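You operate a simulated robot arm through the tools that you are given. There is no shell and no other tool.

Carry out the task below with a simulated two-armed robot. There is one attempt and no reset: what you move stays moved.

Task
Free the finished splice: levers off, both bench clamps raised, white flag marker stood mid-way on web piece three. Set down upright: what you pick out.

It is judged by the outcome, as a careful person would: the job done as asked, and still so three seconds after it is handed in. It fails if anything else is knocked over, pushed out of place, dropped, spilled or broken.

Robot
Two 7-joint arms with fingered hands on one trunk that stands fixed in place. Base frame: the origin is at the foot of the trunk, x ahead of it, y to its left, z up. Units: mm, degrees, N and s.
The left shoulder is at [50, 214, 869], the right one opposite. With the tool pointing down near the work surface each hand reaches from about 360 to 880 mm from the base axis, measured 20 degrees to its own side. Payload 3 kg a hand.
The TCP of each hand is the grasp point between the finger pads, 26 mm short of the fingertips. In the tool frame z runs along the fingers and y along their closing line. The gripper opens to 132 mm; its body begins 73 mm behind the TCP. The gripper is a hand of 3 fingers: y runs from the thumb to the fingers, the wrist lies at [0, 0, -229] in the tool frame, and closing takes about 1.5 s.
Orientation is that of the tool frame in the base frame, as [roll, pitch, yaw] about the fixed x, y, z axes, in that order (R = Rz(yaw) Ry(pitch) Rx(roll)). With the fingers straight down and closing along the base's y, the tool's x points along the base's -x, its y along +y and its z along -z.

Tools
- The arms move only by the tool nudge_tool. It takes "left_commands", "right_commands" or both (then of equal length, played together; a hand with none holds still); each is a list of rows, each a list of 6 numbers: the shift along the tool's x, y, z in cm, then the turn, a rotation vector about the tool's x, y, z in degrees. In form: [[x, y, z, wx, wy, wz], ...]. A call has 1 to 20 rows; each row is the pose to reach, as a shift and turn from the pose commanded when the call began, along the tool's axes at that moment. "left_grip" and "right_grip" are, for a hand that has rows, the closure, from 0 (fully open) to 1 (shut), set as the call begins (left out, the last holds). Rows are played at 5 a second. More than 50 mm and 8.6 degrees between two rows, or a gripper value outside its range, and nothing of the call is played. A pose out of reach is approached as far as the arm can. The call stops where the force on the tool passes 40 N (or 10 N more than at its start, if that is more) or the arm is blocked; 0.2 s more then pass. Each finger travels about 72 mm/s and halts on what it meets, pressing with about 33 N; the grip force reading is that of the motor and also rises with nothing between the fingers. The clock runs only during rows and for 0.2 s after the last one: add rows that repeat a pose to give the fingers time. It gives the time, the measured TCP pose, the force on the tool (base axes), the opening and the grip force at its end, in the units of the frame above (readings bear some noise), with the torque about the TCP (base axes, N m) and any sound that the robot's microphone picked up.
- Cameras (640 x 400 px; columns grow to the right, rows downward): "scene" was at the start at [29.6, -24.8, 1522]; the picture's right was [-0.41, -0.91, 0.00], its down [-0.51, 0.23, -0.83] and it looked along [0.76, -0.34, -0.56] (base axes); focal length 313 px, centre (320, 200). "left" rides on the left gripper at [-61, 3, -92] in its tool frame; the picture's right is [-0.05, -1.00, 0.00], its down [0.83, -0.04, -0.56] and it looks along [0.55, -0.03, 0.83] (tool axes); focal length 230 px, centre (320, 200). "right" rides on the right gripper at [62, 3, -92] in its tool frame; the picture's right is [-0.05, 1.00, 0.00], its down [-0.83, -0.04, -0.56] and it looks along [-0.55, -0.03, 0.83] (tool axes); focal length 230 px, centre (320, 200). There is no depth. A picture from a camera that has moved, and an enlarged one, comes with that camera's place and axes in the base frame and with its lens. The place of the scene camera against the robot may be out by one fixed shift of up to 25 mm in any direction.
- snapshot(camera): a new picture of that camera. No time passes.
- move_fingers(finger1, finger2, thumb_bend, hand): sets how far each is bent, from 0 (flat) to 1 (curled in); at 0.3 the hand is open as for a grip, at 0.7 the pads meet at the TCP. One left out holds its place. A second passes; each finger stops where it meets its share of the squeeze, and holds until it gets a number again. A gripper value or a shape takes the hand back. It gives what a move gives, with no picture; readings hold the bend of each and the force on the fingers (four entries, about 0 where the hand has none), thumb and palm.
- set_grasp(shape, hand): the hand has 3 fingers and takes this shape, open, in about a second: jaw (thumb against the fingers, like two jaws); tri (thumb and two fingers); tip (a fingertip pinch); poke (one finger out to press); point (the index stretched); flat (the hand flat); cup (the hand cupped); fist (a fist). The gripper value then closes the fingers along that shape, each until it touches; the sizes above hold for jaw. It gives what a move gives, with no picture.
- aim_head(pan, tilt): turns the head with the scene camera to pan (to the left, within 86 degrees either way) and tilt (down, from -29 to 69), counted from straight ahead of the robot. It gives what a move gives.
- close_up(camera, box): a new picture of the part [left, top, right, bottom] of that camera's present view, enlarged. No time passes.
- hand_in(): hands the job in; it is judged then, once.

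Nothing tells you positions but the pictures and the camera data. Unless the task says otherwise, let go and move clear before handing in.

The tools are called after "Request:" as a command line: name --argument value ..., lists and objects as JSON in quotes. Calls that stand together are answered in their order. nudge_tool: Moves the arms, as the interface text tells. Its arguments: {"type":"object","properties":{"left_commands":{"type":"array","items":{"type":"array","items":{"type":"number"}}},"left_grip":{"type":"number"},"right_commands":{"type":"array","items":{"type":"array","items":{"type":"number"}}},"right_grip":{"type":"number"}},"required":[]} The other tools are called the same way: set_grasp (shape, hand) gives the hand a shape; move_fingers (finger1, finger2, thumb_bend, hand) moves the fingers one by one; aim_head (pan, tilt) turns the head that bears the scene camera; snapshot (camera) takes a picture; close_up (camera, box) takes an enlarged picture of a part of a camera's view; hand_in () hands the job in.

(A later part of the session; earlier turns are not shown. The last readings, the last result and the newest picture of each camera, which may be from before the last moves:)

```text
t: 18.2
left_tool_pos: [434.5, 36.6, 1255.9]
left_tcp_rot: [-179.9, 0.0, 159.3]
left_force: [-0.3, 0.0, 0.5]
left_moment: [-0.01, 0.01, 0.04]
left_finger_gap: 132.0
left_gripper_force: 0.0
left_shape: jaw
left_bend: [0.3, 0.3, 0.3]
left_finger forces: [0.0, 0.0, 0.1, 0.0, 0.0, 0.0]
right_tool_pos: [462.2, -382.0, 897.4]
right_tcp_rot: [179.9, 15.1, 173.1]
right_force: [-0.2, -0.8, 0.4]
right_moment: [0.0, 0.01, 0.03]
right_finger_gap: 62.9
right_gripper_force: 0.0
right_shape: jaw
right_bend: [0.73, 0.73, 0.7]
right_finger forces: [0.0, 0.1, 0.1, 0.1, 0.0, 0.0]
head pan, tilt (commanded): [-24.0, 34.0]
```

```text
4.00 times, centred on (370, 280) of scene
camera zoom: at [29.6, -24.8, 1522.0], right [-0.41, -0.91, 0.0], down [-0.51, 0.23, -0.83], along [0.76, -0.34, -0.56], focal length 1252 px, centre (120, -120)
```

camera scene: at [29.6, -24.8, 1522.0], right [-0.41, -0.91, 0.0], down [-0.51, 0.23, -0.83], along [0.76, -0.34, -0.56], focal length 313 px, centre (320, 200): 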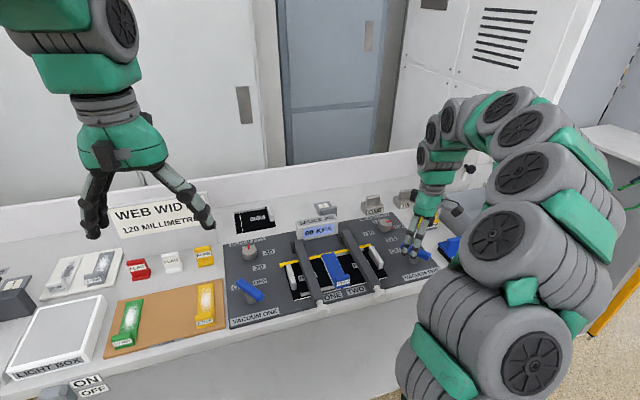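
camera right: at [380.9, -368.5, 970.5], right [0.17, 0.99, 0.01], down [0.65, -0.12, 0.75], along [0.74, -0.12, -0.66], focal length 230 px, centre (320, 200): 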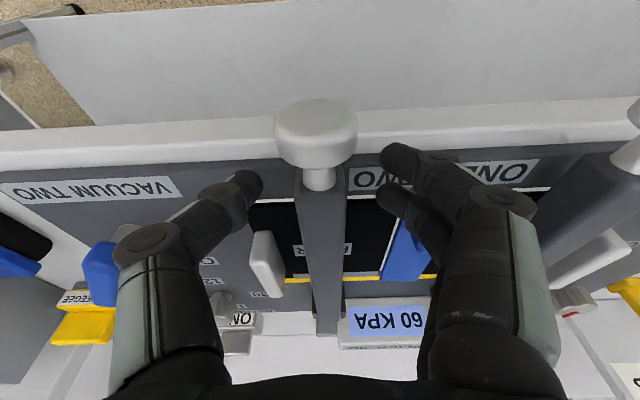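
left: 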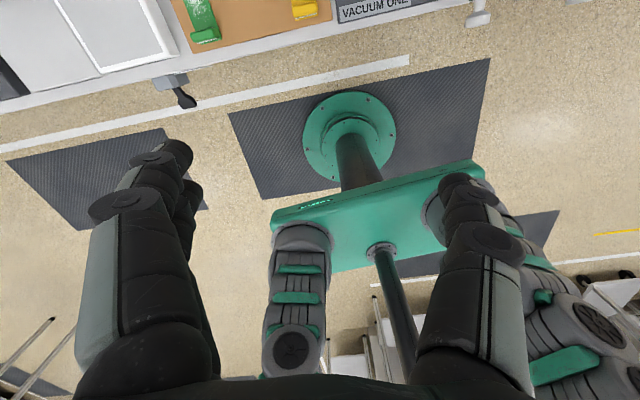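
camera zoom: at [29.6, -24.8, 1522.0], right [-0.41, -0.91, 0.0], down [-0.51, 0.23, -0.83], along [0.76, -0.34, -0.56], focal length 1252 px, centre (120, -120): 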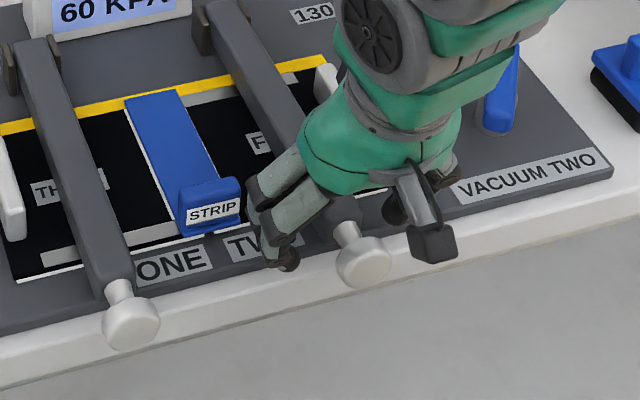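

The fingers now straddle the flat sides of the bar with clearance to the strip. Closing on it.

Request:
nudge_tool --right_commands '[[0, 0, 0, 0, 0, 0], [0, 0, 0, 0, 0, 0], [0, 0, 0, 0, 0, 0], [0, 0, 0, 0, 0, 0], [0, 0, 0, 0, 0, 0]]' --right_grip 0.9

Request:
snapshot --camera "right"

```text
t: 19.4
left_tool_pos: [435.3, 37.1, 1254.1]
left_tcp_rot: [-179.9, 0.0, 159.2]
left_force: [-1.4, -1.0, 0.2]
left_moment: [0.0, 0.01, -0.03]
left_finger_gap: 131.8
left_gripper_force: 0.0
left_shape: jaw
left_bend: [0.3, 0.3, 0.3]
left_finger forces: [0.0, 0.1, 0.0, 0.0, 0.1, 0.0]
right_tool_pos: [462.0, -382.3, 895.3]
right_tcp_rot: [179.9, 15.0, 173.2]
right_force: [-1.5, -0.2, -1.6]
right_moment: [-0.03, 0.07, 0.09]
right_finger_gap: 19.9
right_gripper_force: 33.5
right_shape: jaw
right_bend: [0.73, 0.73, 0.7]
right_finger forces: [14.8, 14.8, 0.0, 0.0, 29.8, 0.1]
head pan, tilt (commanded): [-24.0, 34.0]
```

```text
taken
camera right: at [380.8, -368.6, 970.6], right [0.17, 0.99, 0.01], down [0.65, -0.12, 0.75], along [0.74, -0.12, -0.66], focal length 230 px, centre (320, 200)
```

right: 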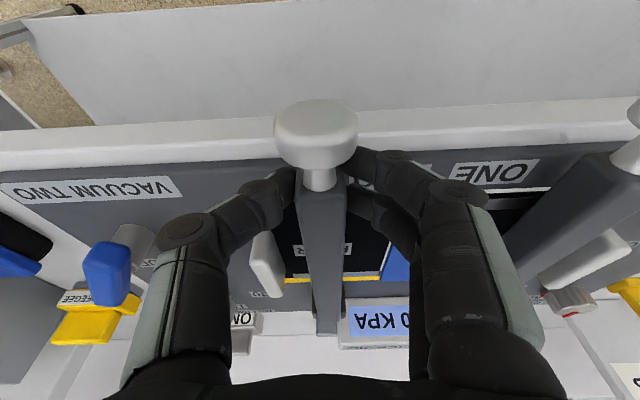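

The grip on the bar is solid and balanced. I'll swing clamp two up along an arc about its hinge (radius about 212 mm), starting with the first 24° and checking the forces.

Request:
nudge_tool --right_commands '[[-0.45, 0, -1.42, 0, -1.1, 0], [-0.96, 0, -2.8, 0, -2.2, 0], [-1.6, 0, -4.14, 0, -3.3, 0], [-2.3, 0, -5.43, 0, -4.4, 0], [-3.12, 0, -6.67, 0, -5.5, 0], [-4.0, 0, -7.85, 0, -6.7, 0]]'

Request:
snapshot --camera "right"

Request:
close_up --camera "scene" --box '[260, 180, 440, 330]'

```text
t: 20.8
left_tool_pos: [435.5, 38.1, 1255.3]
left_tcp_rot: [179.9, 0.0, 159.2]
left_force: [-0.5, -0.3, 0.7]
left_moment: [0.0, -0.01, 0.01]
left_finger_gap: 131.9
left_gripper_force: 0.1
left_shape: jaw
left_bend: [0.3, 0.3, 0.3]
left_finger forces: [0.0, 0.0, 0.0, 0.0, 0.1, 0.1]
right_tool_pos: [481.5, -384.8, 985.1]
right_tcp_rot: [-179.9, 21.7, 173.2]
right_force: [-12.8, 1.9, 3.5]
right_moment: [-0.11, 0.52, 0.06]
right_finger_gap: 20.6
right_gripper_force: 33.5
right_shape: jaw
right_bend: [0.74, 0.72, 0.71]
right_finger forces: [15.9, 15.9, 0.0, 0.0, 34.2, 0.1]
head pan, tilt (commanded): [-24.0, 34.0]
```

```text
taken
camera right: at [391.6, -370.3, 1047.3], right [0.17, 0.99, 0.02], down [0.56, -0.11, 0.82], along [0.81, -0.13, -0.57], focal length 230 px, centre (320, 200)
```

right: 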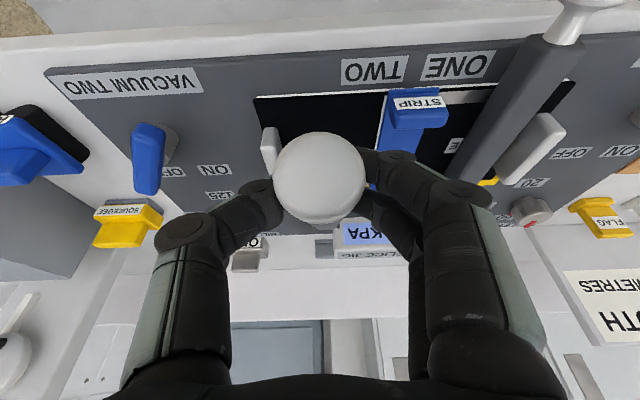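

```text
2.67 times, centred on (350, 255) of scene
camera zoom: at [29.3, -24.8, 1522.0], right [-0.41, -0.91, 0.0], down [-0.51, 0.23, -0.83], along [0.76, -0.34, -0.56], focal length 835 px, centre (240, 53)
```

zoom: 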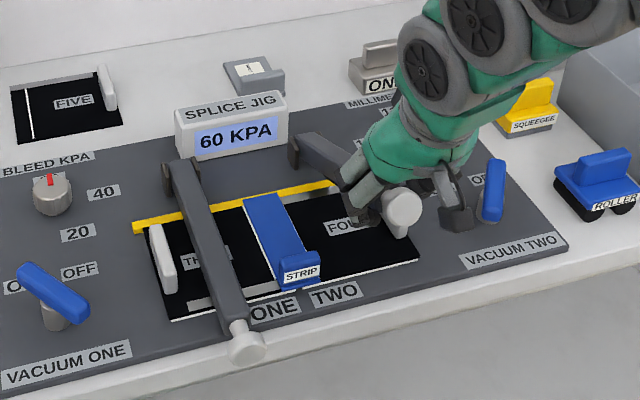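

Clamp two is rising cleanly. The slight push-back suggests the arc radius is a bit larger, about 232 mm, so I'll continue with that to around 50°.

Request:
nudge_tool --right_commands '[[-0.92, 0, -1.06, 0, -1, 0], [-1.98, 0, -2.04, 0, -2, 0], [-3.1, 0, -2.9, 0, -3, 0], [-4.27, 0, -3.7, 0, -4, 0], [-5.5, 0, -4.42, 0, -5, 0], [-6.75, 0, -5.06, 0, -6, 0], [-8.05, 0, -5.62, 0, -7, 0], [-9.39, 0, -6.11, 0, -8, 0]]'

Request:
snapshot --camera "right"

Request:
close_up --camera "scene" --box '[260, 150, 440, 300]'

```text
t: 22.6
left_tool_pos: [434.6, 36.4, 1255.1]
left_tcp_rot: [179.9, 0.1, 159.2]
left_force: [0.2, -0.3, 0.7]
left_moment: [0.04, 0.03, -0.03]
left_finger_gap: 131.9
left_gripper_force: 0.0
left_shape: jaw
left_bend: [0.3, 0.3, 0.3]
left_finger forces: [0.0, 0.1, 0.0, 0.0, 0.0, 0.0]
right_tool_pos: [545.9, -392.7, 1074.9]
right_tcp_rot: [180.0, 29.6, 173.2]
right_force: [11.0, -15.5, -22.4]
right_moment: [-0.18, 0.19, 0.09]
right_finger_gap: 13.0
right_gripper_force: 32.0
right_shape: jaw
right_bend: [0.77, 0.71, 0.7]
right_finger forces: [0.3, 12.3, 0.1, 0.0, 26.7, 0.1]
head pan, tilt (commanded): [-24.0, 34.0]
```

```text
taken
camera right: at [447.3, -376.8, 1124.3], right [0.16, 0.99, 0.03], down [0.44, -0.1, 0.89], along [0.88, -0.13, -0.45], focal length 230 px, centre (320, 200)
```

right: 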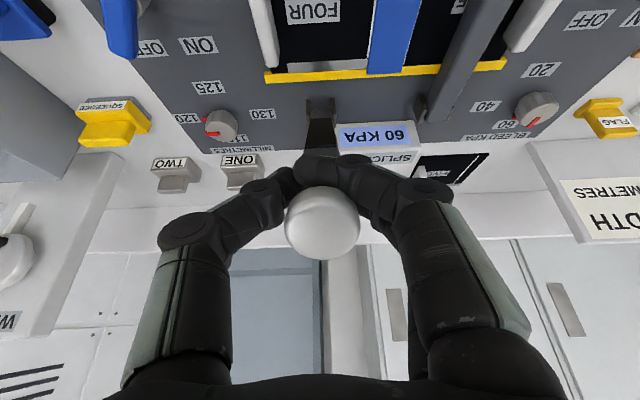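

```text
2.67 times, centred on (350, 225) of scene
camera zoom: at [30.0, -25.3, 1522.0], right [-0.41, -0.91, 0.0], down [-0.51, 0.23, -0.83], along [0.76, -0.34, -0.56], focal length 835 px, centre (240, 133)
```

zoom: 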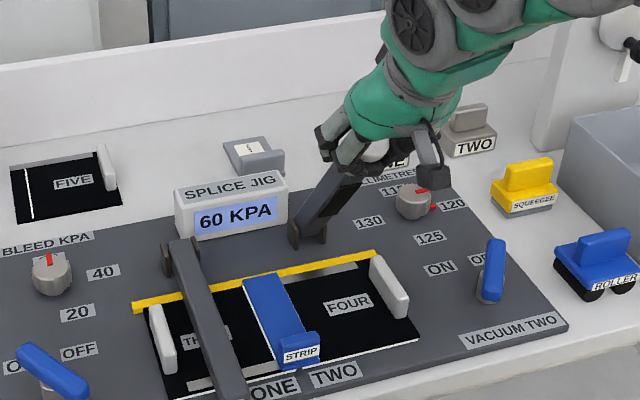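

Clamp two is now about 55° up, and the hand has slid onto its neck with the knob trapped. The pull toward the hinge tells me to tighten the arc, so I'll carry on toward vertical.

Request:
nudge_tool --right_commands '[[-1.29, 0, 0.13, 0, 0, 0], [-2.58, 0, 0.26, 0, 0, 0], [-3.93, 0, 0.38, 0, 0, 0], [-5.27, 0, 0.5, 0, 0, 0], [-6.59, 0, 0.78, 0, 0, 0], [-7.91, 0, 1.06, 0, 0, 0]]'

Request:
snapshot --camera "right"

Request:
close_up --camera "scene" --box '[260, 130, 440, 280]'

```text
t: 24.0
left_tool_pos: [434.0, 36.2, 1256.1]
left_tcp_rot: [-179.9, 0.0, 159.2]
left_force: [-0.1, -0.4, 0.2]
left_moment: [0.0, 0.02, -0.01]
left_finger_gap: 131.7
left_gripper_force: 0.0
left_shape: jaw
left_bend: [0.3, 0.3, 0.3]
left_finger forces: [0.0, 0.1, 0.0, 0.0, 0.0, 0.1]
right_tool_pos: [617.9, -400.5, 1103.3]
right_tcp_rot: [180.0, 29.6, 173.2]
right_force: [-1.7, -20.7, -13.0]
right_moment: [-0.33, 0.37, -0.09]
right_finger_gap: 13.8
right_gripper_force: 32.8
right_shape: jaw
right_bend: [0.77, 0.71, 0.7]
right_finger forces: [0.1, 12.5, 0.0, 0.1, 33.6, 0.0]
head pan, tilt (commanded): [-24.0, 34.0]
```

```text
taken
camera right: at [520.6, -385.2, 1154.4], right [0.16, 0.99, 0.03], down [0.44, -0.1, 0.89], along [0.88, -0.13, -0.45], focal length 230 px, centre (320, 200)
```

right: 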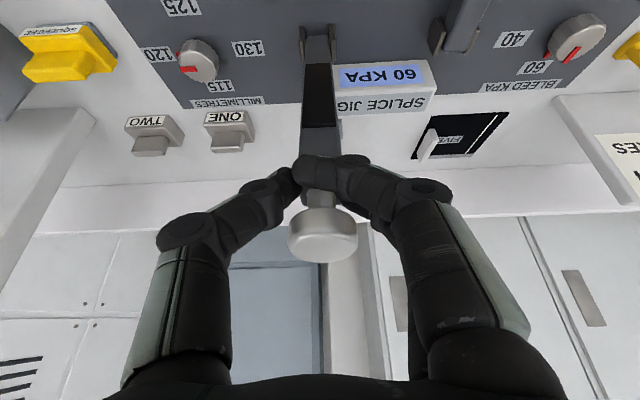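

```text
2.67 times, centred on (350, 205) of scene
camera zoom: at [29.7, -25.3, 1522.0], right [-0.41, -0.91, 0.0], down [-0.51, 0.23, -0.83], along [0.76, -0.34, -0.56], focal length 835 px, centre (240, 187)
```

zoom: 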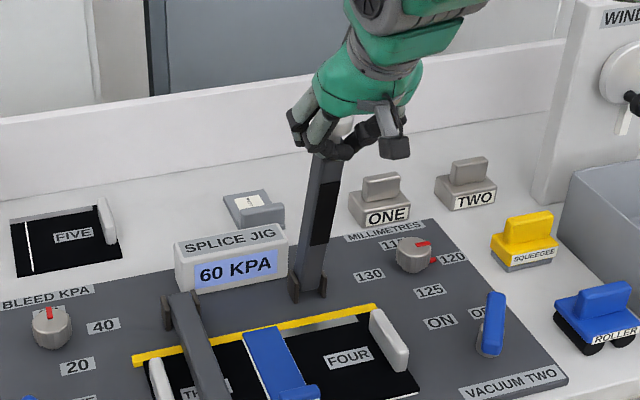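

Clamp two is about 76° up. I'll take it the rest of the way, just past vertical, and stop if it resists.

Request:
nudge_tool --right_commands '[[-1.2, -0.1, 0.55, 0, 0, 0], [-2.41, -0.15, 1.14, 0, 0, 0], [-3.6, -0.15, 1.73, 0, 0, 0], [-4.83, -0.15, 2.33, 0, 0, 0], [-5.65, -0.15, 2.84, 0, 0, 0], [-6.47, -0.15, 3.35, 0, 0, 0]]'

Request:
snapshot --camera "right"

Request:
close_up --camera "scene" --box '[260, 130, 440, 280]'

```text
t: 25.0
left_tool_pos: [434.8, 37.1, 1256.2]
left_tcp_rot: [179.9, 0.0, 159.1]
left_force: [0.3, -0.5, -1.3]
left_moment: [-0.01, 0.01, 0.0]
left_finger_gap: 132.1
left_gripper_force: 0.0
left_shape: jaw
left_bend: [0.3, 0.3, 0.3]
left_finger forces: [0.0, 0.0, 0.0, 0.0, 0.0, 0.0]
right_tool_pos: [663.0, -408.0, 1106.4]
right_tcp_rot: [179.8, 29.0, 173.2]
right_force: [-31.3, -4.9, 3.4]
right_moment: [-0.14, 0.61, -0.05]
right_finger_gap: 17.2
right_gripper_force: 33.4
right_shape: jaw
right_bend: [0.78, 0.71, 0.72]
right_finger forces: [20.8, 18.5, 0.0, 0.0, 32.2, 0.0]
head pan, tilt (commanded): [-24.0, 34.0]
stopped in row 4 (right hand): the force on the tool passed its limit at 57 N (the readings are from after the stop); the commanded pose is now the measured one
```

```text
taken
camera right: at [566.1, -393.4, 1157.7], right [0.16, 0.99, 0.03], down [0.45, -0.1, 0.89], along [0.88, -0.13, -0.46], focal length 230 px, centre (320, 200)
```

right: 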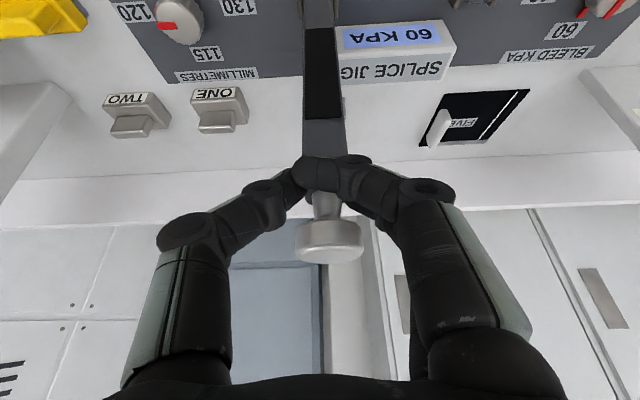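

```text
2.67 times, centred on (350, 205) of scene
camera zoom: at [28.9, -24.8, 1522.0], right [-0.41, -0.91, 0.0], down [-0.51, 0.23, -0.83], along [0.76, -0.34, -0.56], focal length 835 px, centre (240, 187)
```

zoom: 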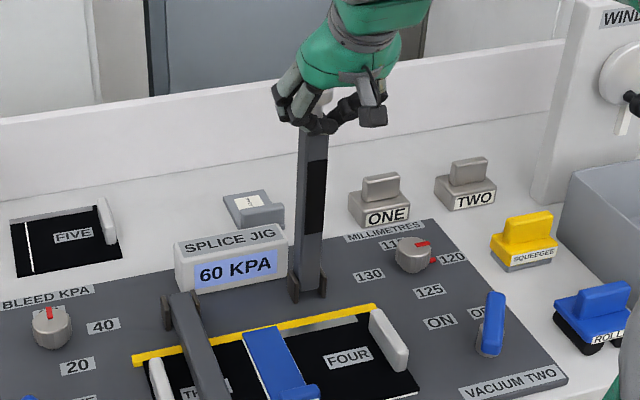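

Clamp two has met its stop very near vertical. Before letting go I'll tilt the hand to put the palm behind the knob, so it can catch the arm if it doesn't hold itself.

Request:
nudge_tool --right_commands '[[0.2, 0, -0.1, 0, 0, 0], [0.2, 0, -0.1, 0, -6, 0], [0.2, 0, -0.1, 0, -12, 0], [0.2, 0, -0.1, 0, -18, 0], [0.2, 0, -0.1, 0, -24, 0], [0.2, 0, -0.1, 0, -30, 0], [0.2, 0, -0.1, 0, -30, 0]]'

Request:
snapshot --camera "right"

Request:
close_up --camera "scene" --box '[260, 130, 440, 280]'

```text
t: 26.2
left_tool_pos: [434.0, 38.2, 1256.4]
left_tcp_rot: [-180.0, 0.3, 159.3]
left_force: [0.3, -1.1, 0.4]
left_moment: [0.02, 0.0, -0.01]
left_finger_gap: 131.7
left_gripper_force: 0.1
left_shape: jaw
left_bend: [0.3, 0.3, 0.3]
left_finger forces: [0.1, 0.0, 0.0, 0.0, 0.1, 0.1]
right_tool_pos: [661.2, -407.8, 1104.1]
right_tcp_rot: [179.7, 51.4, 172.8]
right_force: [-37.1, -5.7, 5.2]
right_moment: [0.2, 0.25, -0.28]
right_finger_gap: 17.5
right_gripper_force: 32.2
right_shape: jaw
right_bend: [0.81, 0.73, 0.71]
right_finger forces: [27.9, 21.2, 0.0, 0.0, 32.5, 0.0]
head pan, tilt (commanded): [-24.0, 34.0]
stopped in row 5 (right hand): the force on the tool passed its limit at 49 N (the readings are from after the stop); the commanded pose is now the measured one
```

```text
taken
camera right: at [552.3, -390.8, 1114.4], right [0.15, 0.99, 0.04], down [0.08, -0.06, 1.0], along [0.99, -0.15, -0.09], focal length 230 px, centre (320, 200)
```

right: 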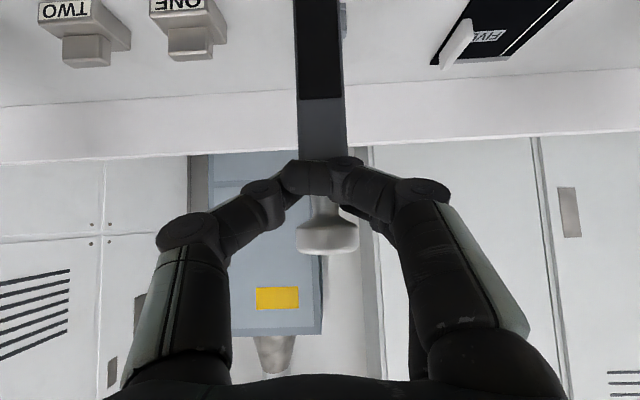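

```text
2.67 times, centred on (350, 205) of scene
camera zoom: at [28.8, -24.8, 1522.0], right [-0.41, -0.91, 0.0], down [-0.51, 0.23, -0.83], along [0.76, -0.34, -0.56], focal length 835 px, centre (240, 187)
```

zoom: 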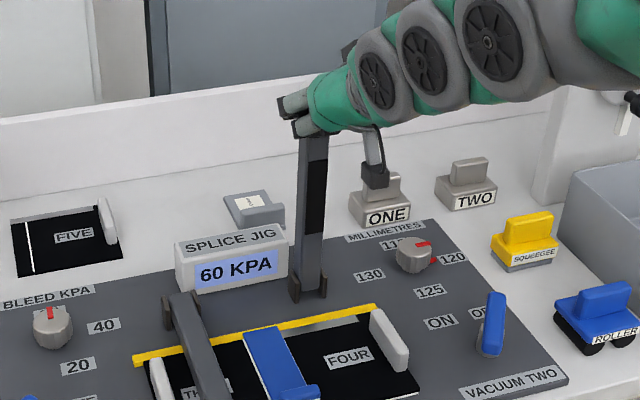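

I'm pressing the arm against its stop, so I'll back off a few millimetres to unload it, then check.

Request:
nudge_tool --right_commands '[[0.2, 0, -0.25, 0, 0, 0], [0.38, 0, -0.47, 0, 0, 0], [0.38, 0, -0.47, 0, 0, 0]]'

Request:
close_up --camera "scene" --box '[300, 160, 380, 240]'

```text
t: 27.0
left_tool_pos: [434.5, 36.5, 1255.8]
left_tcp_rot: [-180.0, 0.0, 159.1]
left_force: [0.8, 0.1, 0.0]
left_moment: [0.01, -0.02, 0.03]
left_finger_gap: 131.7
left_gripper_force: 0.1
left_shape: jaw
left_bend: [0.3, 0.3, 0.3]
left_finger forces: [0.0, 0.0, 0.0, 0.0, 0.0, 0.1]
right_tool_pos: [656.5, -406.7, 1105.2]
right_tcp_rot: [179.7, 51.5, 173.0]
right_force: [-1.0, -16.0, 3.6]
right_moment: [0.02, -0.1, -0.16]
right_finger_gap: 15.6
right_gripper_force: 33.1
right_shape: jaw
right_bend: [0.79, 0.73, 0.71]
right_finger forces: [7.5, 18.6, 0.0, 0.1, 30.6, 0.0]
head pan, tilt (commanded): [-24.0, 34.0]
```

```text
5.00 times, centred on (340, 200) of scene
camera zoom: at [29.5, -25.1, 1522.0], right [-0.41, -0.91, 0.0], down [-0.51, 0.23, -0.83], along [0.76, -0.34, -0.56], focal length 1565 px, centre (220, 200)
```

zoom: 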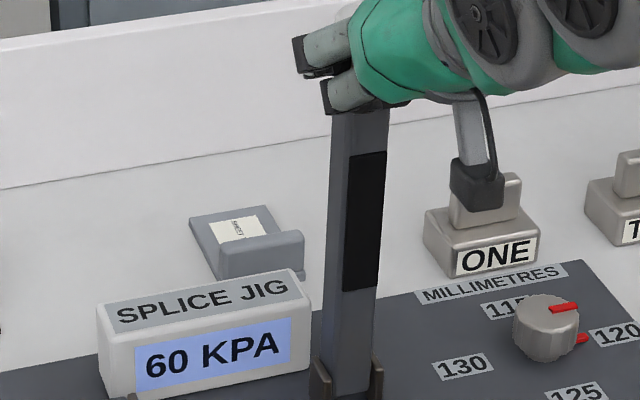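

Unloaded now. I'll open the fingers partly and see whether the arm holds itself.

Request:
nudge_tool --right_commands '[[0, 0, 0, 0, 0, 0], [0, 0, 0, 0, 0, 0], [0, 0, 0, 0, 0, 0]]' --right_grip 0.55

Request:
close_up --camera "scene" --box '[290, 150, 390, 250]'

Request:
snapshot --camera "right"

```text
t: 27.8
left_tool_pos: [434.9, 37.4, 1256.9]
left_tcp_rot: [180.0, 0.1, 159.2]
left_force: [0.0, 0.2, -0.2]
left_moment: [0.0, 0.03, 0.0]
left_finger_gap: 132.0
left_gripper_force: 0.1
left_shape: jaw
left_bend: [0.3, 0.3, 0.3]
left_finger forces: [0.0, 0.0, 0.0, 0.0, 0.0, 0.0]
right_tool_pos: [655.2, -406.0, 1102.9]
right_tcp_rot: [179.6, 51.3, 173.0]
right_force: [-28.3, -2.2, -5.3]
right_moment: [-0.11, 0.54, 0.22]
right_finger_gap: 53.3
right_gripper_force: 0.0
right_shape: jaw
right_bend: [0.82, 0.73, 0.7]
right_finger forces: [28.2, 0.0, 0.0, 0.1, 0.1, 0.1]
head pan, tilt (commanded): [-24.0, 34.0]
```

```text
4.00 times, centred on (340, 200) of scene
camera zoom: at [29.1, -24.9, 1522.0], right [-0.41, -0.91, 0.0], down [-0.51, 0.23, -0.83], along [0.76, -0.34, -0.56], focal length 1252 px, centre (240, 200)
```

zoom: 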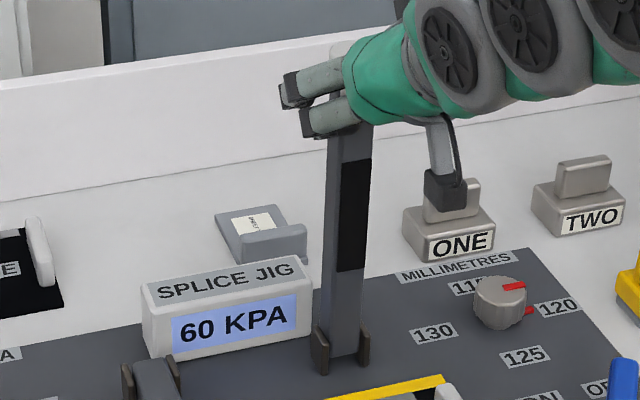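

```text
taken
camera right: at [546.1, -389.2, 1113.4], right [0.15, 0.99, 0.04], down [0.08, -0.06, 1.0], along [0.99, -0.15, -0.09], focal length 230 px, centre (320, 200)
```

right: 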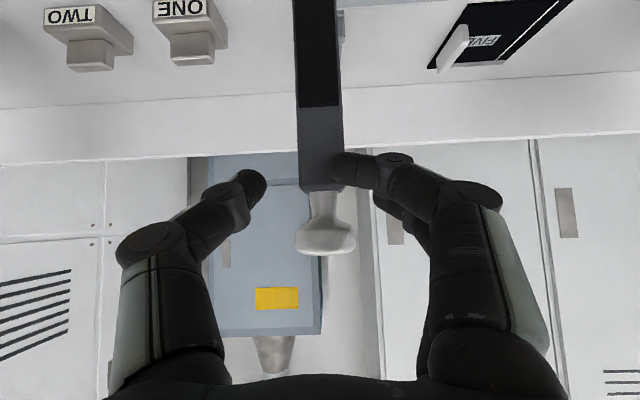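

One finger is resting against the bar's near face, holding it to the stop. I'll draw the hand back slowly and see whether the arm follows or stays up.

Request:
nudge_tool --right_commands '[[0.25, 0, -0.31, 0, 0, 0], [0.5, 0, -0.62, 0, 0, 0], [0.75, 0, -0.93, 0, 0, 0]]'

Request:
snapshot --camera "right"

Request:
close_up --camera "scene" --box '[290, 150, 390, 250]'

```text
t: 28.6
left_tool_pos: [435.3, 37.9, 1255.5]
left_tcp_rot: [-179.9, -0.1, 159.4]
left_force: [-0.1, 0.3, -0.4]
left_moment: [0.01, 0.02, -0.05]
left_finger_gap: 131.8
left_gripper_force: 0.0
left_shape: jaw
left_bend: [0.3, 0.3, 0.3]
left_finger forces: [0.0, 0.1, 0.0, 0.0, 0.1, 0.0]
right_tool_pos: [645.0, -402.3, 1103.5]
right_tcp_rot: [179.7, 51.5, 173.0]
right_force: [-0.3, 0.0, -0.3]
right_moment: [-0.01, -0.03, -0.03]
right_finger_gap: 58.7
right_gripper_force: 0.0
right_shape: jaw
right_bend: [0.73, 0.73, 0.7]
right_finger forces: [0.0, 0.0, 0.1, 0.0, 0.0, 0.0]
head pan, tilt (commanded): [-24.0, 34.0]
```

```text
taken
camera right: at [536.3, -386.9, 1114.6], right [0.15, 0.99, 0.04], down [0.08, -0.06, 1.0], along [0.99, -0.14, -0.08], focal length 230 px, centre (320, 200)
```

right: 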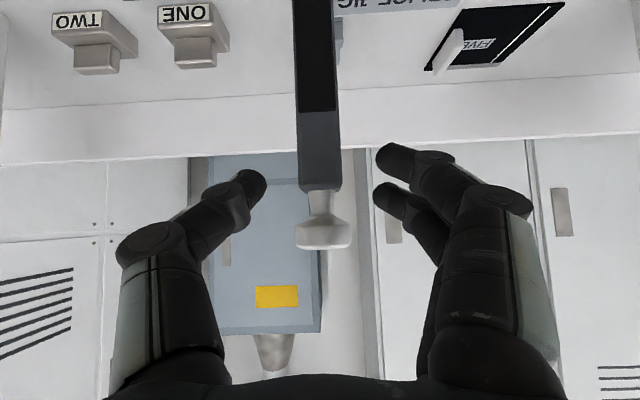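

```text
4.00 times, centred on (340, 200) of scene
camera zoom: at [29.6, -24.8, 1522.0], right [-0.41, -0.91, 0.0], down [-0.51, 0.23, -0.83], along [0.76, -0.34, -0.56], focal length 1252 px, centre (240, 200)
```

zoom: 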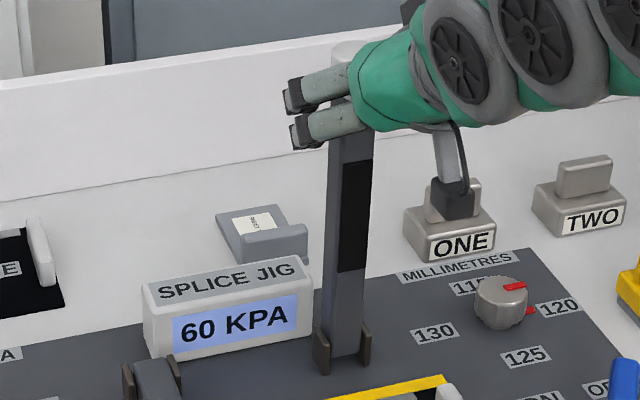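

Clamp two stands by itself against its stop with the hand clear. I'll withdraw backward away from it.

Request:
nudge_tool --right_commands '[[0, 0, -1.5, 0, 0, 0], [0, 0, -4, 0, 0, 0], [0, 0, -7, 0, 0, 0], [0, 0, -10, 0, 0, 0], [0, 0, -13, 0, 0, 0], [0, 0, -13, 0, 0, 0]]' --right_grip 0.45

Request:
close_up --camera "scene" --box '[220, 130, 440, 330]'

```text
t: 30.0
left_tool_pos: [435.4, 35.5, 1255.5]
left_tcp_rot: [179.9, -0.1, 159.2]
left_force: [-0.4, -0.1, -0.6]
left_moment: [0.01, 0.0, -0.01]
left_finger_gap: 131.9
left_gripper_force: 0.1
left_shape: jaw
left_bend: [0.3, 0.3, 0.3]
left_finger forces: [0.0, 0.0, 0.1, 0.1, 0.0, 0.0]
right_tool_pos: [544.3, -394.5, 1185.5]
right_tcp_rot: [179.7, 51.5, 173.0]
right_force: [0.3, -0.2, -0.9]
right_moment: [0.01, 0.01, 0.03]
right_finger_gap: 72.1
right_gripper_force: 0.1
right_shape: jaw
right_bend: [0.72, 0.72, 0.7]
right_finger forces: [0.0, 0.1, 0.1, 0.0, 0.0, 0.0]
head pan, tilt (commanded): [-24.0, 34.0]
```

```text
2.00 times, centred on (330, 230) of scene
camera zoom: at [29.5, -24.8, 1522.0], right [-0.41, -0.91, 0.0], down [-0.51, 0.23, -0.83], along [0.76, -0.34, -0.56], focal length 626 px, centre (300, 140)
```

zoom: 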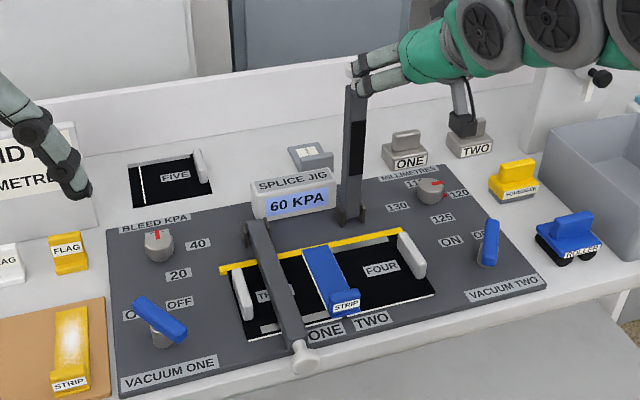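

Clamp two stays raised. Now I'll bring the right hand over the near end of clamp one's bar, near (482, -232).

Request:
nudge_tool --right_commands '[[2.79, 2.17, 0.52, 0, 5.2, 0], [5.59, 4.35, 1.03, 0, 10.4, 0], [8.38, 6.52, 1.55, 0, 15.6, 0], [11.17, 8.7, 2.06, 0, 20.9, 0], [13.96, 10.87, 2.58, 0, 26.1, 0], [16.76, 13.05, 3.09, 0, 31.3, 0], [19.55, 15.22, 3.61, 0, 36.5, 0], [19.55, 15.22, 3.61, 0, 36.5, 0]]'

Request:
snapshot --camera "right"

Request:
snapshot --camera "scene"

```text
t: 31.8
left_tool_pos: [434.5, 37.3, 1255.5]
left_tcp_rot: [179.9, -0.1, 159.2]
left_force: [-0.5, 0.0, 1.2]
left_moment: [-0.03, -0.02, 0.01]
left_finger_gap: 132.1
left_gripper_force: 0.0
left_shape: jaw
left_bend: [0.3, 0.3, 0.3]
left_finger forces: [0.0, 0.0, 0.1, 0.0, 0.0, 0.0]
right_tool_pos: [469.0, -230.9, 1009.3]
right_tcp_rot: [179.8, 15.0, 173.1]
right_force: [-0.5, 0.1, 0.0]
right_moment: [-0.02, -0.03, -0.03]
right_finger_gap: 72.3
right_gripper_force: 0.0
right_shape: jaw
right_bend: [0.72, 0.72, 0.7]
right_finger forces: [0.0, 0.1, 0.0, 0.1, 0.0, 0.0]
head pan, tilt (commanded): [-24.0, 34.0]
```

```text
taken
camera right: at [387.8, -218.2, 1082.3], right [0.17, 0.99, 0.02], down [0.65, -0.12, 0.75], along [0.74, -0.12, -0.66], focal length 230 px, centre (320, 200)
```

right: 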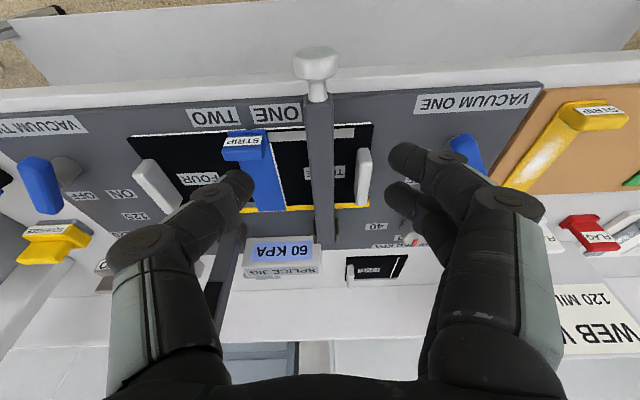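

```text
taken
camera scene: at [29.6, -24.8, 1522.0], right [-0.41, -0.91, 0.0], down [-0.51, 0.23, -0.83], along [0.76, -0.34, -0.56], focal length 313 px, centre (320, 200)
```

scene: 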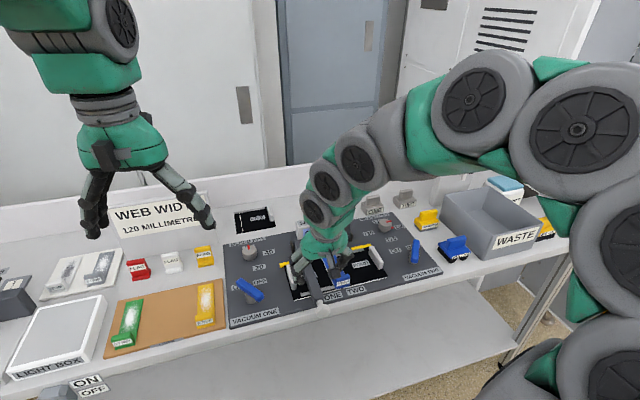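

Request:
close_up --camera "right" --box '[220, 30, 420, 230]'

```text
2.00 times, centred on (320, 130) of right
camera zoom: at [387.8, -218.2, 1082.3], right [0.17, 0.99, 0.02], down [0.65, -0.12, 0.75], along [0.74, -0.12, -0.66], focal length 460 px, centre (320, 340)
```

zoom: 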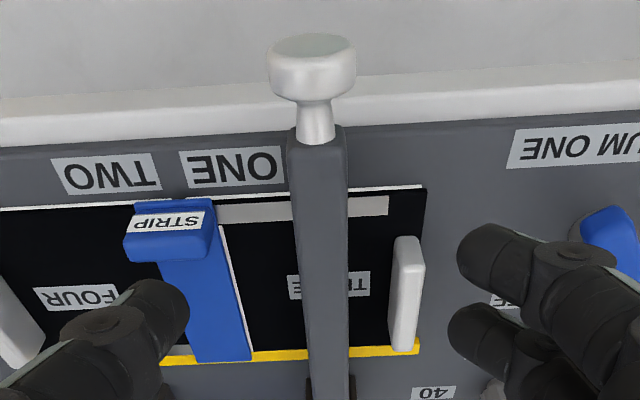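

Clamp one's bar end is near x≈467, with clear space on both sides. I'll lower the fingers to straddle it.

Request:
nudge_tool --right_commands '[[0.2, 0, 2.8, 0, 0, 0], [0.6, 0, 5.6, 0, 0, 0], [1.2, 0, 8.4, 0, 0, 0], [1.77, 0, 11.26, 0, 0, 0], [1.77, 0, 11.26, 0, 0, 0]]' --right_grip 0.55

Request:
snapshot --camera "right"

Request:
close_up --camera "scene" --box '[250, 220, 400, 330]'

```text
t: 33.0
left_tool_pos: [434.6, 37.2, 1255.3]
left_tcp_rot: [-180.0, 0.0, 159.3]
left_force: [0.2, -0.2, 0.1]
left_moment: [0.0, 0.0, -0.01]
left_finger_gap: 132.0
left_gripper_force: 0.1
left_shape: jaw
left_bend: [0.3, 0.3, 0.3]
left_finger forces: [0.0, 0.0, 0.0, 0.0, 0.0, 0.0]
right_tool_pos: [480.0, -230.5, 894.6]
right_tcp_rot: [179.8, 15.1, 173.2]
right_force: [0.6, 0.6, 0.0]
right_moment: [-0.04, 0.02, -0.01]
right_finger_gap: 60.1
right_gripper_force: 0.2
right_shape: jaw
right_bend: [0.73, 0.73, 0.7]
right_finger forces: [0.0, 0.1, 0.0, 0.0, 0.0, 0.1]
head pan, tilt (commanded): [-24.0, 34.0]
```

```text
taken
camera right: at [399.2, -216.7, 969.0], right [0.17, 0.99, 0.02], down [0.65, -0.12, 0.75], along [0.74, -0.12, -0.66], focal length 230 px, centre (320, 200)
```

right: 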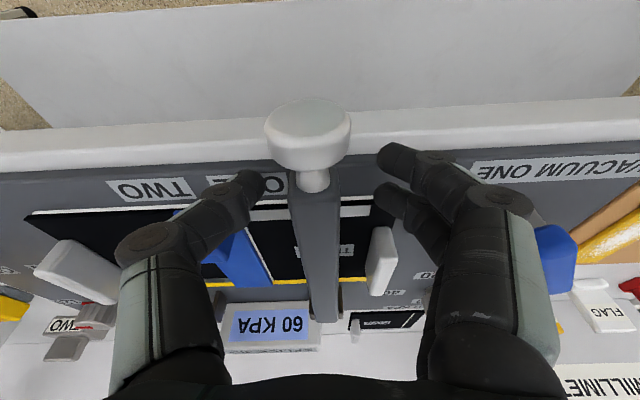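

```text
3.64 times, centred on (325, 275) of scene
camera zoom: at [29.6, -24.8, 1522.0], right [-0.41, -0.91, 0.0], down [-0.51, 0.23, -0.83], along [0.76, -0.34, -0.56], focal length 1138 px, centre (302, -73)
```

zoom: 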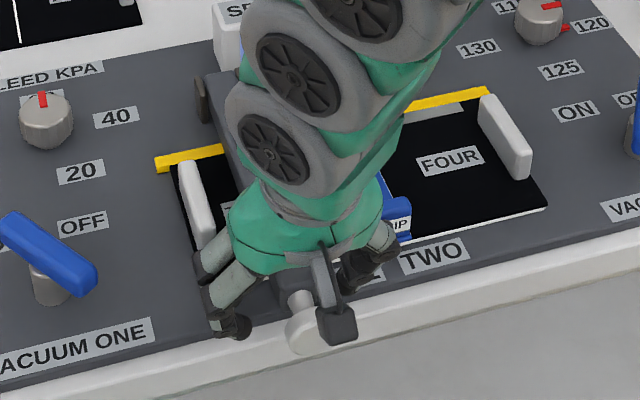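

Same geometry as before, just 2 mm off-centre. I'll shift slightly and close on the bar.

Request:
nudge_tool --right_commands '[[0, -0.2, 0, 0, 0, 0], [0, -0.2, 0, 0, 0, 0]]'

Request:
nudge_tool --right_commands '[[0, 0, 0, 0, 0, 0], [0, 0, 0, 0, 0, 0], [0, 0, 0, 0, 0, 0], [0, 0, 0, 0, 0, 0], [0, 0, 0, 0, 0, 0]]' --right_grip 0.9

Request:
snapshot --camera "right"

```text
t: 33.6
left_tool_pos: [434.6, 38.5, 1255.7]
left_tcp_rot: [-179.9, 0.0, 159.2]
left_force: [0.3, -0.1, 0.2]
left_moment: [-0.02, 0.02, 0.02]
left_finger_gap: 131.9
left_gripper_force: 0.0
left_shape: jaw
left_bend: [0.3, 0.3, 0.3]
left_finger forces: [0.0, 0.0, 0.0, 0.1, 0.0, 0.1]
right_tool_pos: [480.3, -231.2, 895.1]
right_tcp_rot: [179.9, 14.9, 173.2]
right_force: [-0.2, 0.0, -0.1]
right_moment: [-0.04, -0.03, -0.01]
right_finger_gap: 59.8
right_gripper_force: 0.1
right_shape: jaw
right_bend: [0.73, 0.73, 0.7]
right_finger forces: [0.0, 0.0, 0.1, 0.1, 0.1, 0.0]
head pan, tilt (commanded): [-24.0, 34.0]
```

```text
t: 34.8
left_tool_pos: [435.5, 37.0, 1255.2]
left_tcp_rot: [180.0, 0.0, 159.2]
left_force: [-0.1, 0.0, -0.9]
left_moment: [-0.01, -0.02, -0.01]
left_finger_gap: 131.9
left_gripper_force: 0.1
left_shape: jaw
left_bend: [0.3, 0.3, 0.3]
left_finger forces: [0.1, 0.0, 0.0, 0.0, 0.0, 0.1]
right_tool_pos: [481.3, -232.8, 894.4]
right_tcp_rot: [179.8, 15.0, 173.2]
right_force: [-2.8, -1.3, -1.7]
right_moment: [-0.08, 0.06, 0.07]
right_finger_gap: 19.3
right_gripper_force: 33.0
right_shape: jaw
right_bend: [0.73, 0.72, 0.7]
right_finger forces: [14.5, 14.6, 0.0, 0.0, 31.1, 0.1]
head pan, tilt (commanded): [-24.0, 34.0]
```

```text
taken
camera right: at [398.1, -218.6, 969.3], right [0.17, 0.99, 0.02], down [0.65, -0.12, 0.75], along [0.74, -0.12, -0.66], focal length 230 px, centre (320, 200)
```

right: 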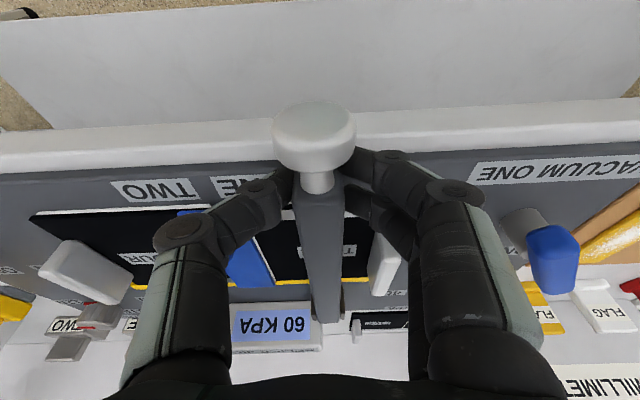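

Firm, balanced hold on clamp one. From the clamp-two data the hinge radius at this grip is about 195 mm, so I'll raise it along that arc to about 40° first.

Request:
nudge_tool --right_commands '[[-0.37, 0, -1.32, 0, -1, 0], [-0.81, 0, -2.6, 0, -2, 0], [-1.35, 0, -3.85, 0, -3, 0], [-1.97, 0, -5.06, 0, -4, 0], [-2.68, 0, -6.23, 0, -5, 0], [-3.46, 0, -7.34, 0, -6, 0], [-4.32, 0, -8.4, 0, -7, 0], [-5.25, 0, -9.38, 0, -8, 0], [-6.25, 0, -10.3, 0, -9, 0], [-7.31, 0, -11.16, 0, -10, 0]]'

Request:
snapshot --camera "right"

Request:
close_up --camera "scene" --box '[220, 150, 420, 310]'

```text
t: 37.0
left_tool_pos: [434.9, 36.1, 1256.1]
left_tcp_rot: [180.0, -0.1, 159.2]
left_force: [0.3, -0.2, 0.0]
left_moment: [0.01, -0.03, 0.0]
left_finger_gap: 131.8
left_gripper_force: 0.0
left_shape: jaw
left_bend: [0.3, 0.3, 0.3]
left_finger forces: [0.0, 0.0, 0.0, 0.1, 0.1, 0.0]
right_tool_pos: [521.8, -239.0, 1023.7]
right_tcp_rot: [179.9, 24.9, 173.2]
right_force: [-1.7, -9.9, -2.8]
right_moment: [-0.5, 0.25, 0.16]
right_finger_gap: 17.9
right_gripper_force: 33.2
right_shape: jaw
right_bend: [0.74, 0.71, 0.72]
right_finger forces: [10.1, 15.3, 0.0, 0.1, 33.5, 0.0]
head pan, tilt (commanded): [-24.0, 34.0]
```

```text
taken
camera right: at [429.0, -224.5, 1081.2], right [0.17, 0.99, 0.02], down [0.51, -0.11, 0.85], along [0.84, -0.13, -0.52], focal length 230 px, centre (320, 200)
```

right: 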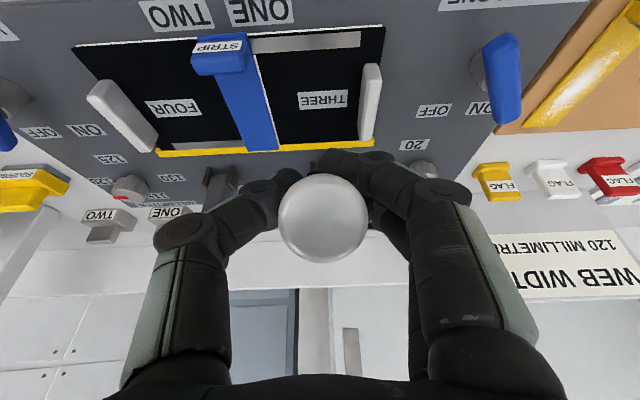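

```text
2.50 times, centred on (320, 230) of scene
camera zoom: at [29.6, -25.0, 1522.0], right [-0.41, -0.91, 0.0], down [-0.51, 0.23, -0.83], along [0.76, -0.34, -0.56], focal length 782 px, centre (320, 125)
```

zoom: 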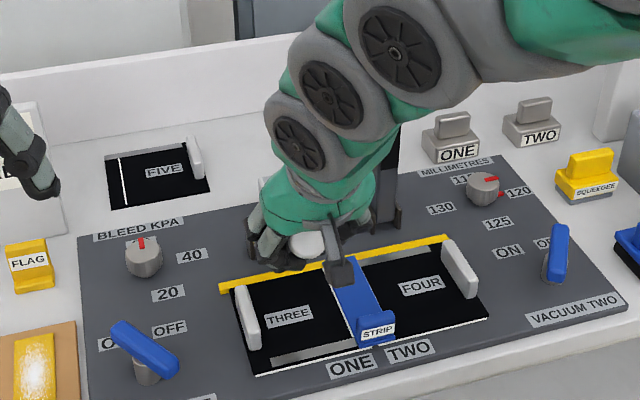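

Forces are low and the arm tracks well; web piece THREE is now uncovered. Continuing up to about 72°.

Request:
nudge_tool --right_commands '[[-1.22, 0, -0.56, 0, -1, 0], [-2.51, 0, -1.06, 0, -2, 0], [-3.8, 0, -1.43, 0, -3, 0], [-5.15, 0, -1.76, 0, -4, 0], [-6.5, 0, -1.95, 0, -4.5, 0], [-7.85, 0, -2.09, 0, -5, 0], [-9.2, 0, -2.08, 0, -5, 0], [-10.57, 0, -2.03, 0, -5, 0]]'

Request:
snapshot --camera "right"

Request:
close_up --camera "scene" --box '[220, 120, 420, 280]'

```text
t: 38.8
left_tool_pos: [434.4, 37.0, 1255.9]
left_tcp_rot: [-180.0, 0.0, 159.2]
left_force: [0.0, 0.5, 0.3]
left_moment: [-0.03, 0.05, 0.03]
left_finger_gap: 131.9
left_gripper_force: 0.0
left_shape: jaw
left_bend: [0.3, 0.3, 0.3]
left_finger forces: [0.0, 0.0, 0.0, 0.1, 0.0, 0.0]
right_tool_pos: [610.7, -249.7, 1086.7]
right_tcp_rot: [179.6, 30.0, 173.2]
right_force: [-1.2, -18.8, -6.0]
right_moment: [-0.41, 0.33, 0.0]
right_finger_gap: 15.8
right_gripper_force: 32.4
right_shape: jaw
right_bend: [0.77, 0.71, 0.72]
right_finger forces: [0.1, 14.5, 0.1, 0.1, 32.3, 0.0]
head pan, tilt (commanded): [-24.0, 34.0]
```

```text
taken
camera right: at [511.9, -234.5, 1136.5], right [0.16, 0.99, 0.03], down [0.43, -0.1, 0.9], along [0.89, -0.13, -0.44], focal length 230 px, centre (320, 200)
```

right: 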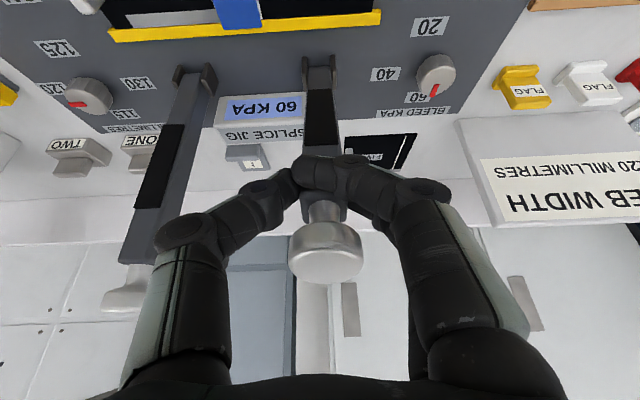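

```text
2.50 times, centred on (320, 200) of scene
camera zoom: at [29.6, -25.2, 1522.0], right [-0.41, -0.91, 0.0], down [-0.51, 0.23, -0.83], along [0.76, -0.34, -0.56], focal length 782 px, centre (320, 200)
```

zoom: 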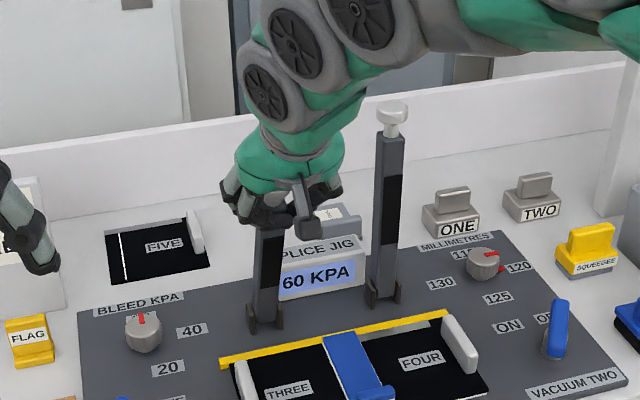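

Clamp one is about 72° up and well clear of clamp two. I'll bring it to its stop just past vertical.

Request:
nudge_tool --right_commands '[[-1.32, -0.1, 0.3, 0, 0, 0], [-2.64, -0.15, 0.67, 0, 0, 0], [-3.9, -0.15, 1.15, 0, 0, 0], [-5.16, -0.15, 1.7, 0, 0, 0], [-5.76, -0.15, 2.0, 0, 0, 0], [-6.36, -0.15, 2.34, 0, 0, 0], [-6.96, -0.15, 2.7, 0, 0, 0]]'

Request:
snapshot --camera "right"

Request:
close_up --camera "scene" --box '[220, 120, 420, 280]'

```text
t: 40.5
left_tool_pos: [434.0, 36.6, 1256.0]
left_tcp_rot: [-180.0, 0.2, 159.3]
left_force: [0.9, -0.6, 0.4]
left_moment: [0.0, 0.01, -0.02]
left_finger_gap: 131.8
left_gripper_force: 0.0
left_shape: jaw
left_bend: [0.3, 0.3, 0.3]
left_finger forces: [0.0, 0.0, 0.0, 0.1, 0.0, 0.0]
right_tool_pos: [679.2, -260.6, 1097.6]
right_tcp_rot: [179.8, 29.7, 173.1]
right_force: [-26.4, -10.1, 5.6]
right_moment: [-0.25, 0.42, 0.23]
right_finger_gap: 17.1
right_gripper_force: 32.7
right_shape: jaw
right_bend: [0.77, 0.71, 0.73]
right_finger forces: [0.0, 19.9, 0.1, 0.0, 34.5, 0.1]
head pan, tilt (commanded): [-24.0, 34.0]
stopped in row 7 (right hand): the force on the tool passed its limit at 41 N (the readings are from after the stop); the commanded pose is now the measured one
```

```text
taken
camera right: at [581.3, -245.0, 1147.7], right [0.16, 0.99, 0.03], down [0.44, -0.1, 0.89], along [0.88, -0.13, -0.45], focal length 230 px, centre (320, 200)
```

right: 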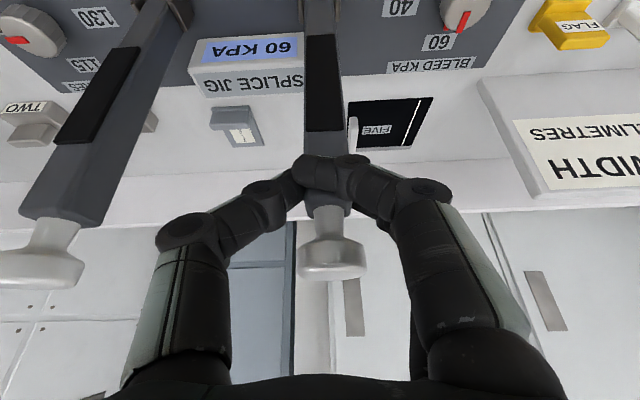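

```text
2.50 times, centred on (320, 200) of scene
camera zoom: at [29.0, -24.9, 1522.0], right [-0.41, -0.91, 0.0], down [-0.51, 0.23, -0.83], along [0.76, -0.34, -0.56], focal length 782 px, centre (320, 200)
```

zoom: 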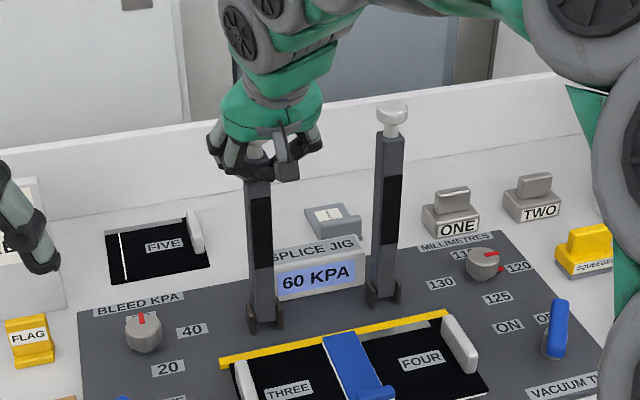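

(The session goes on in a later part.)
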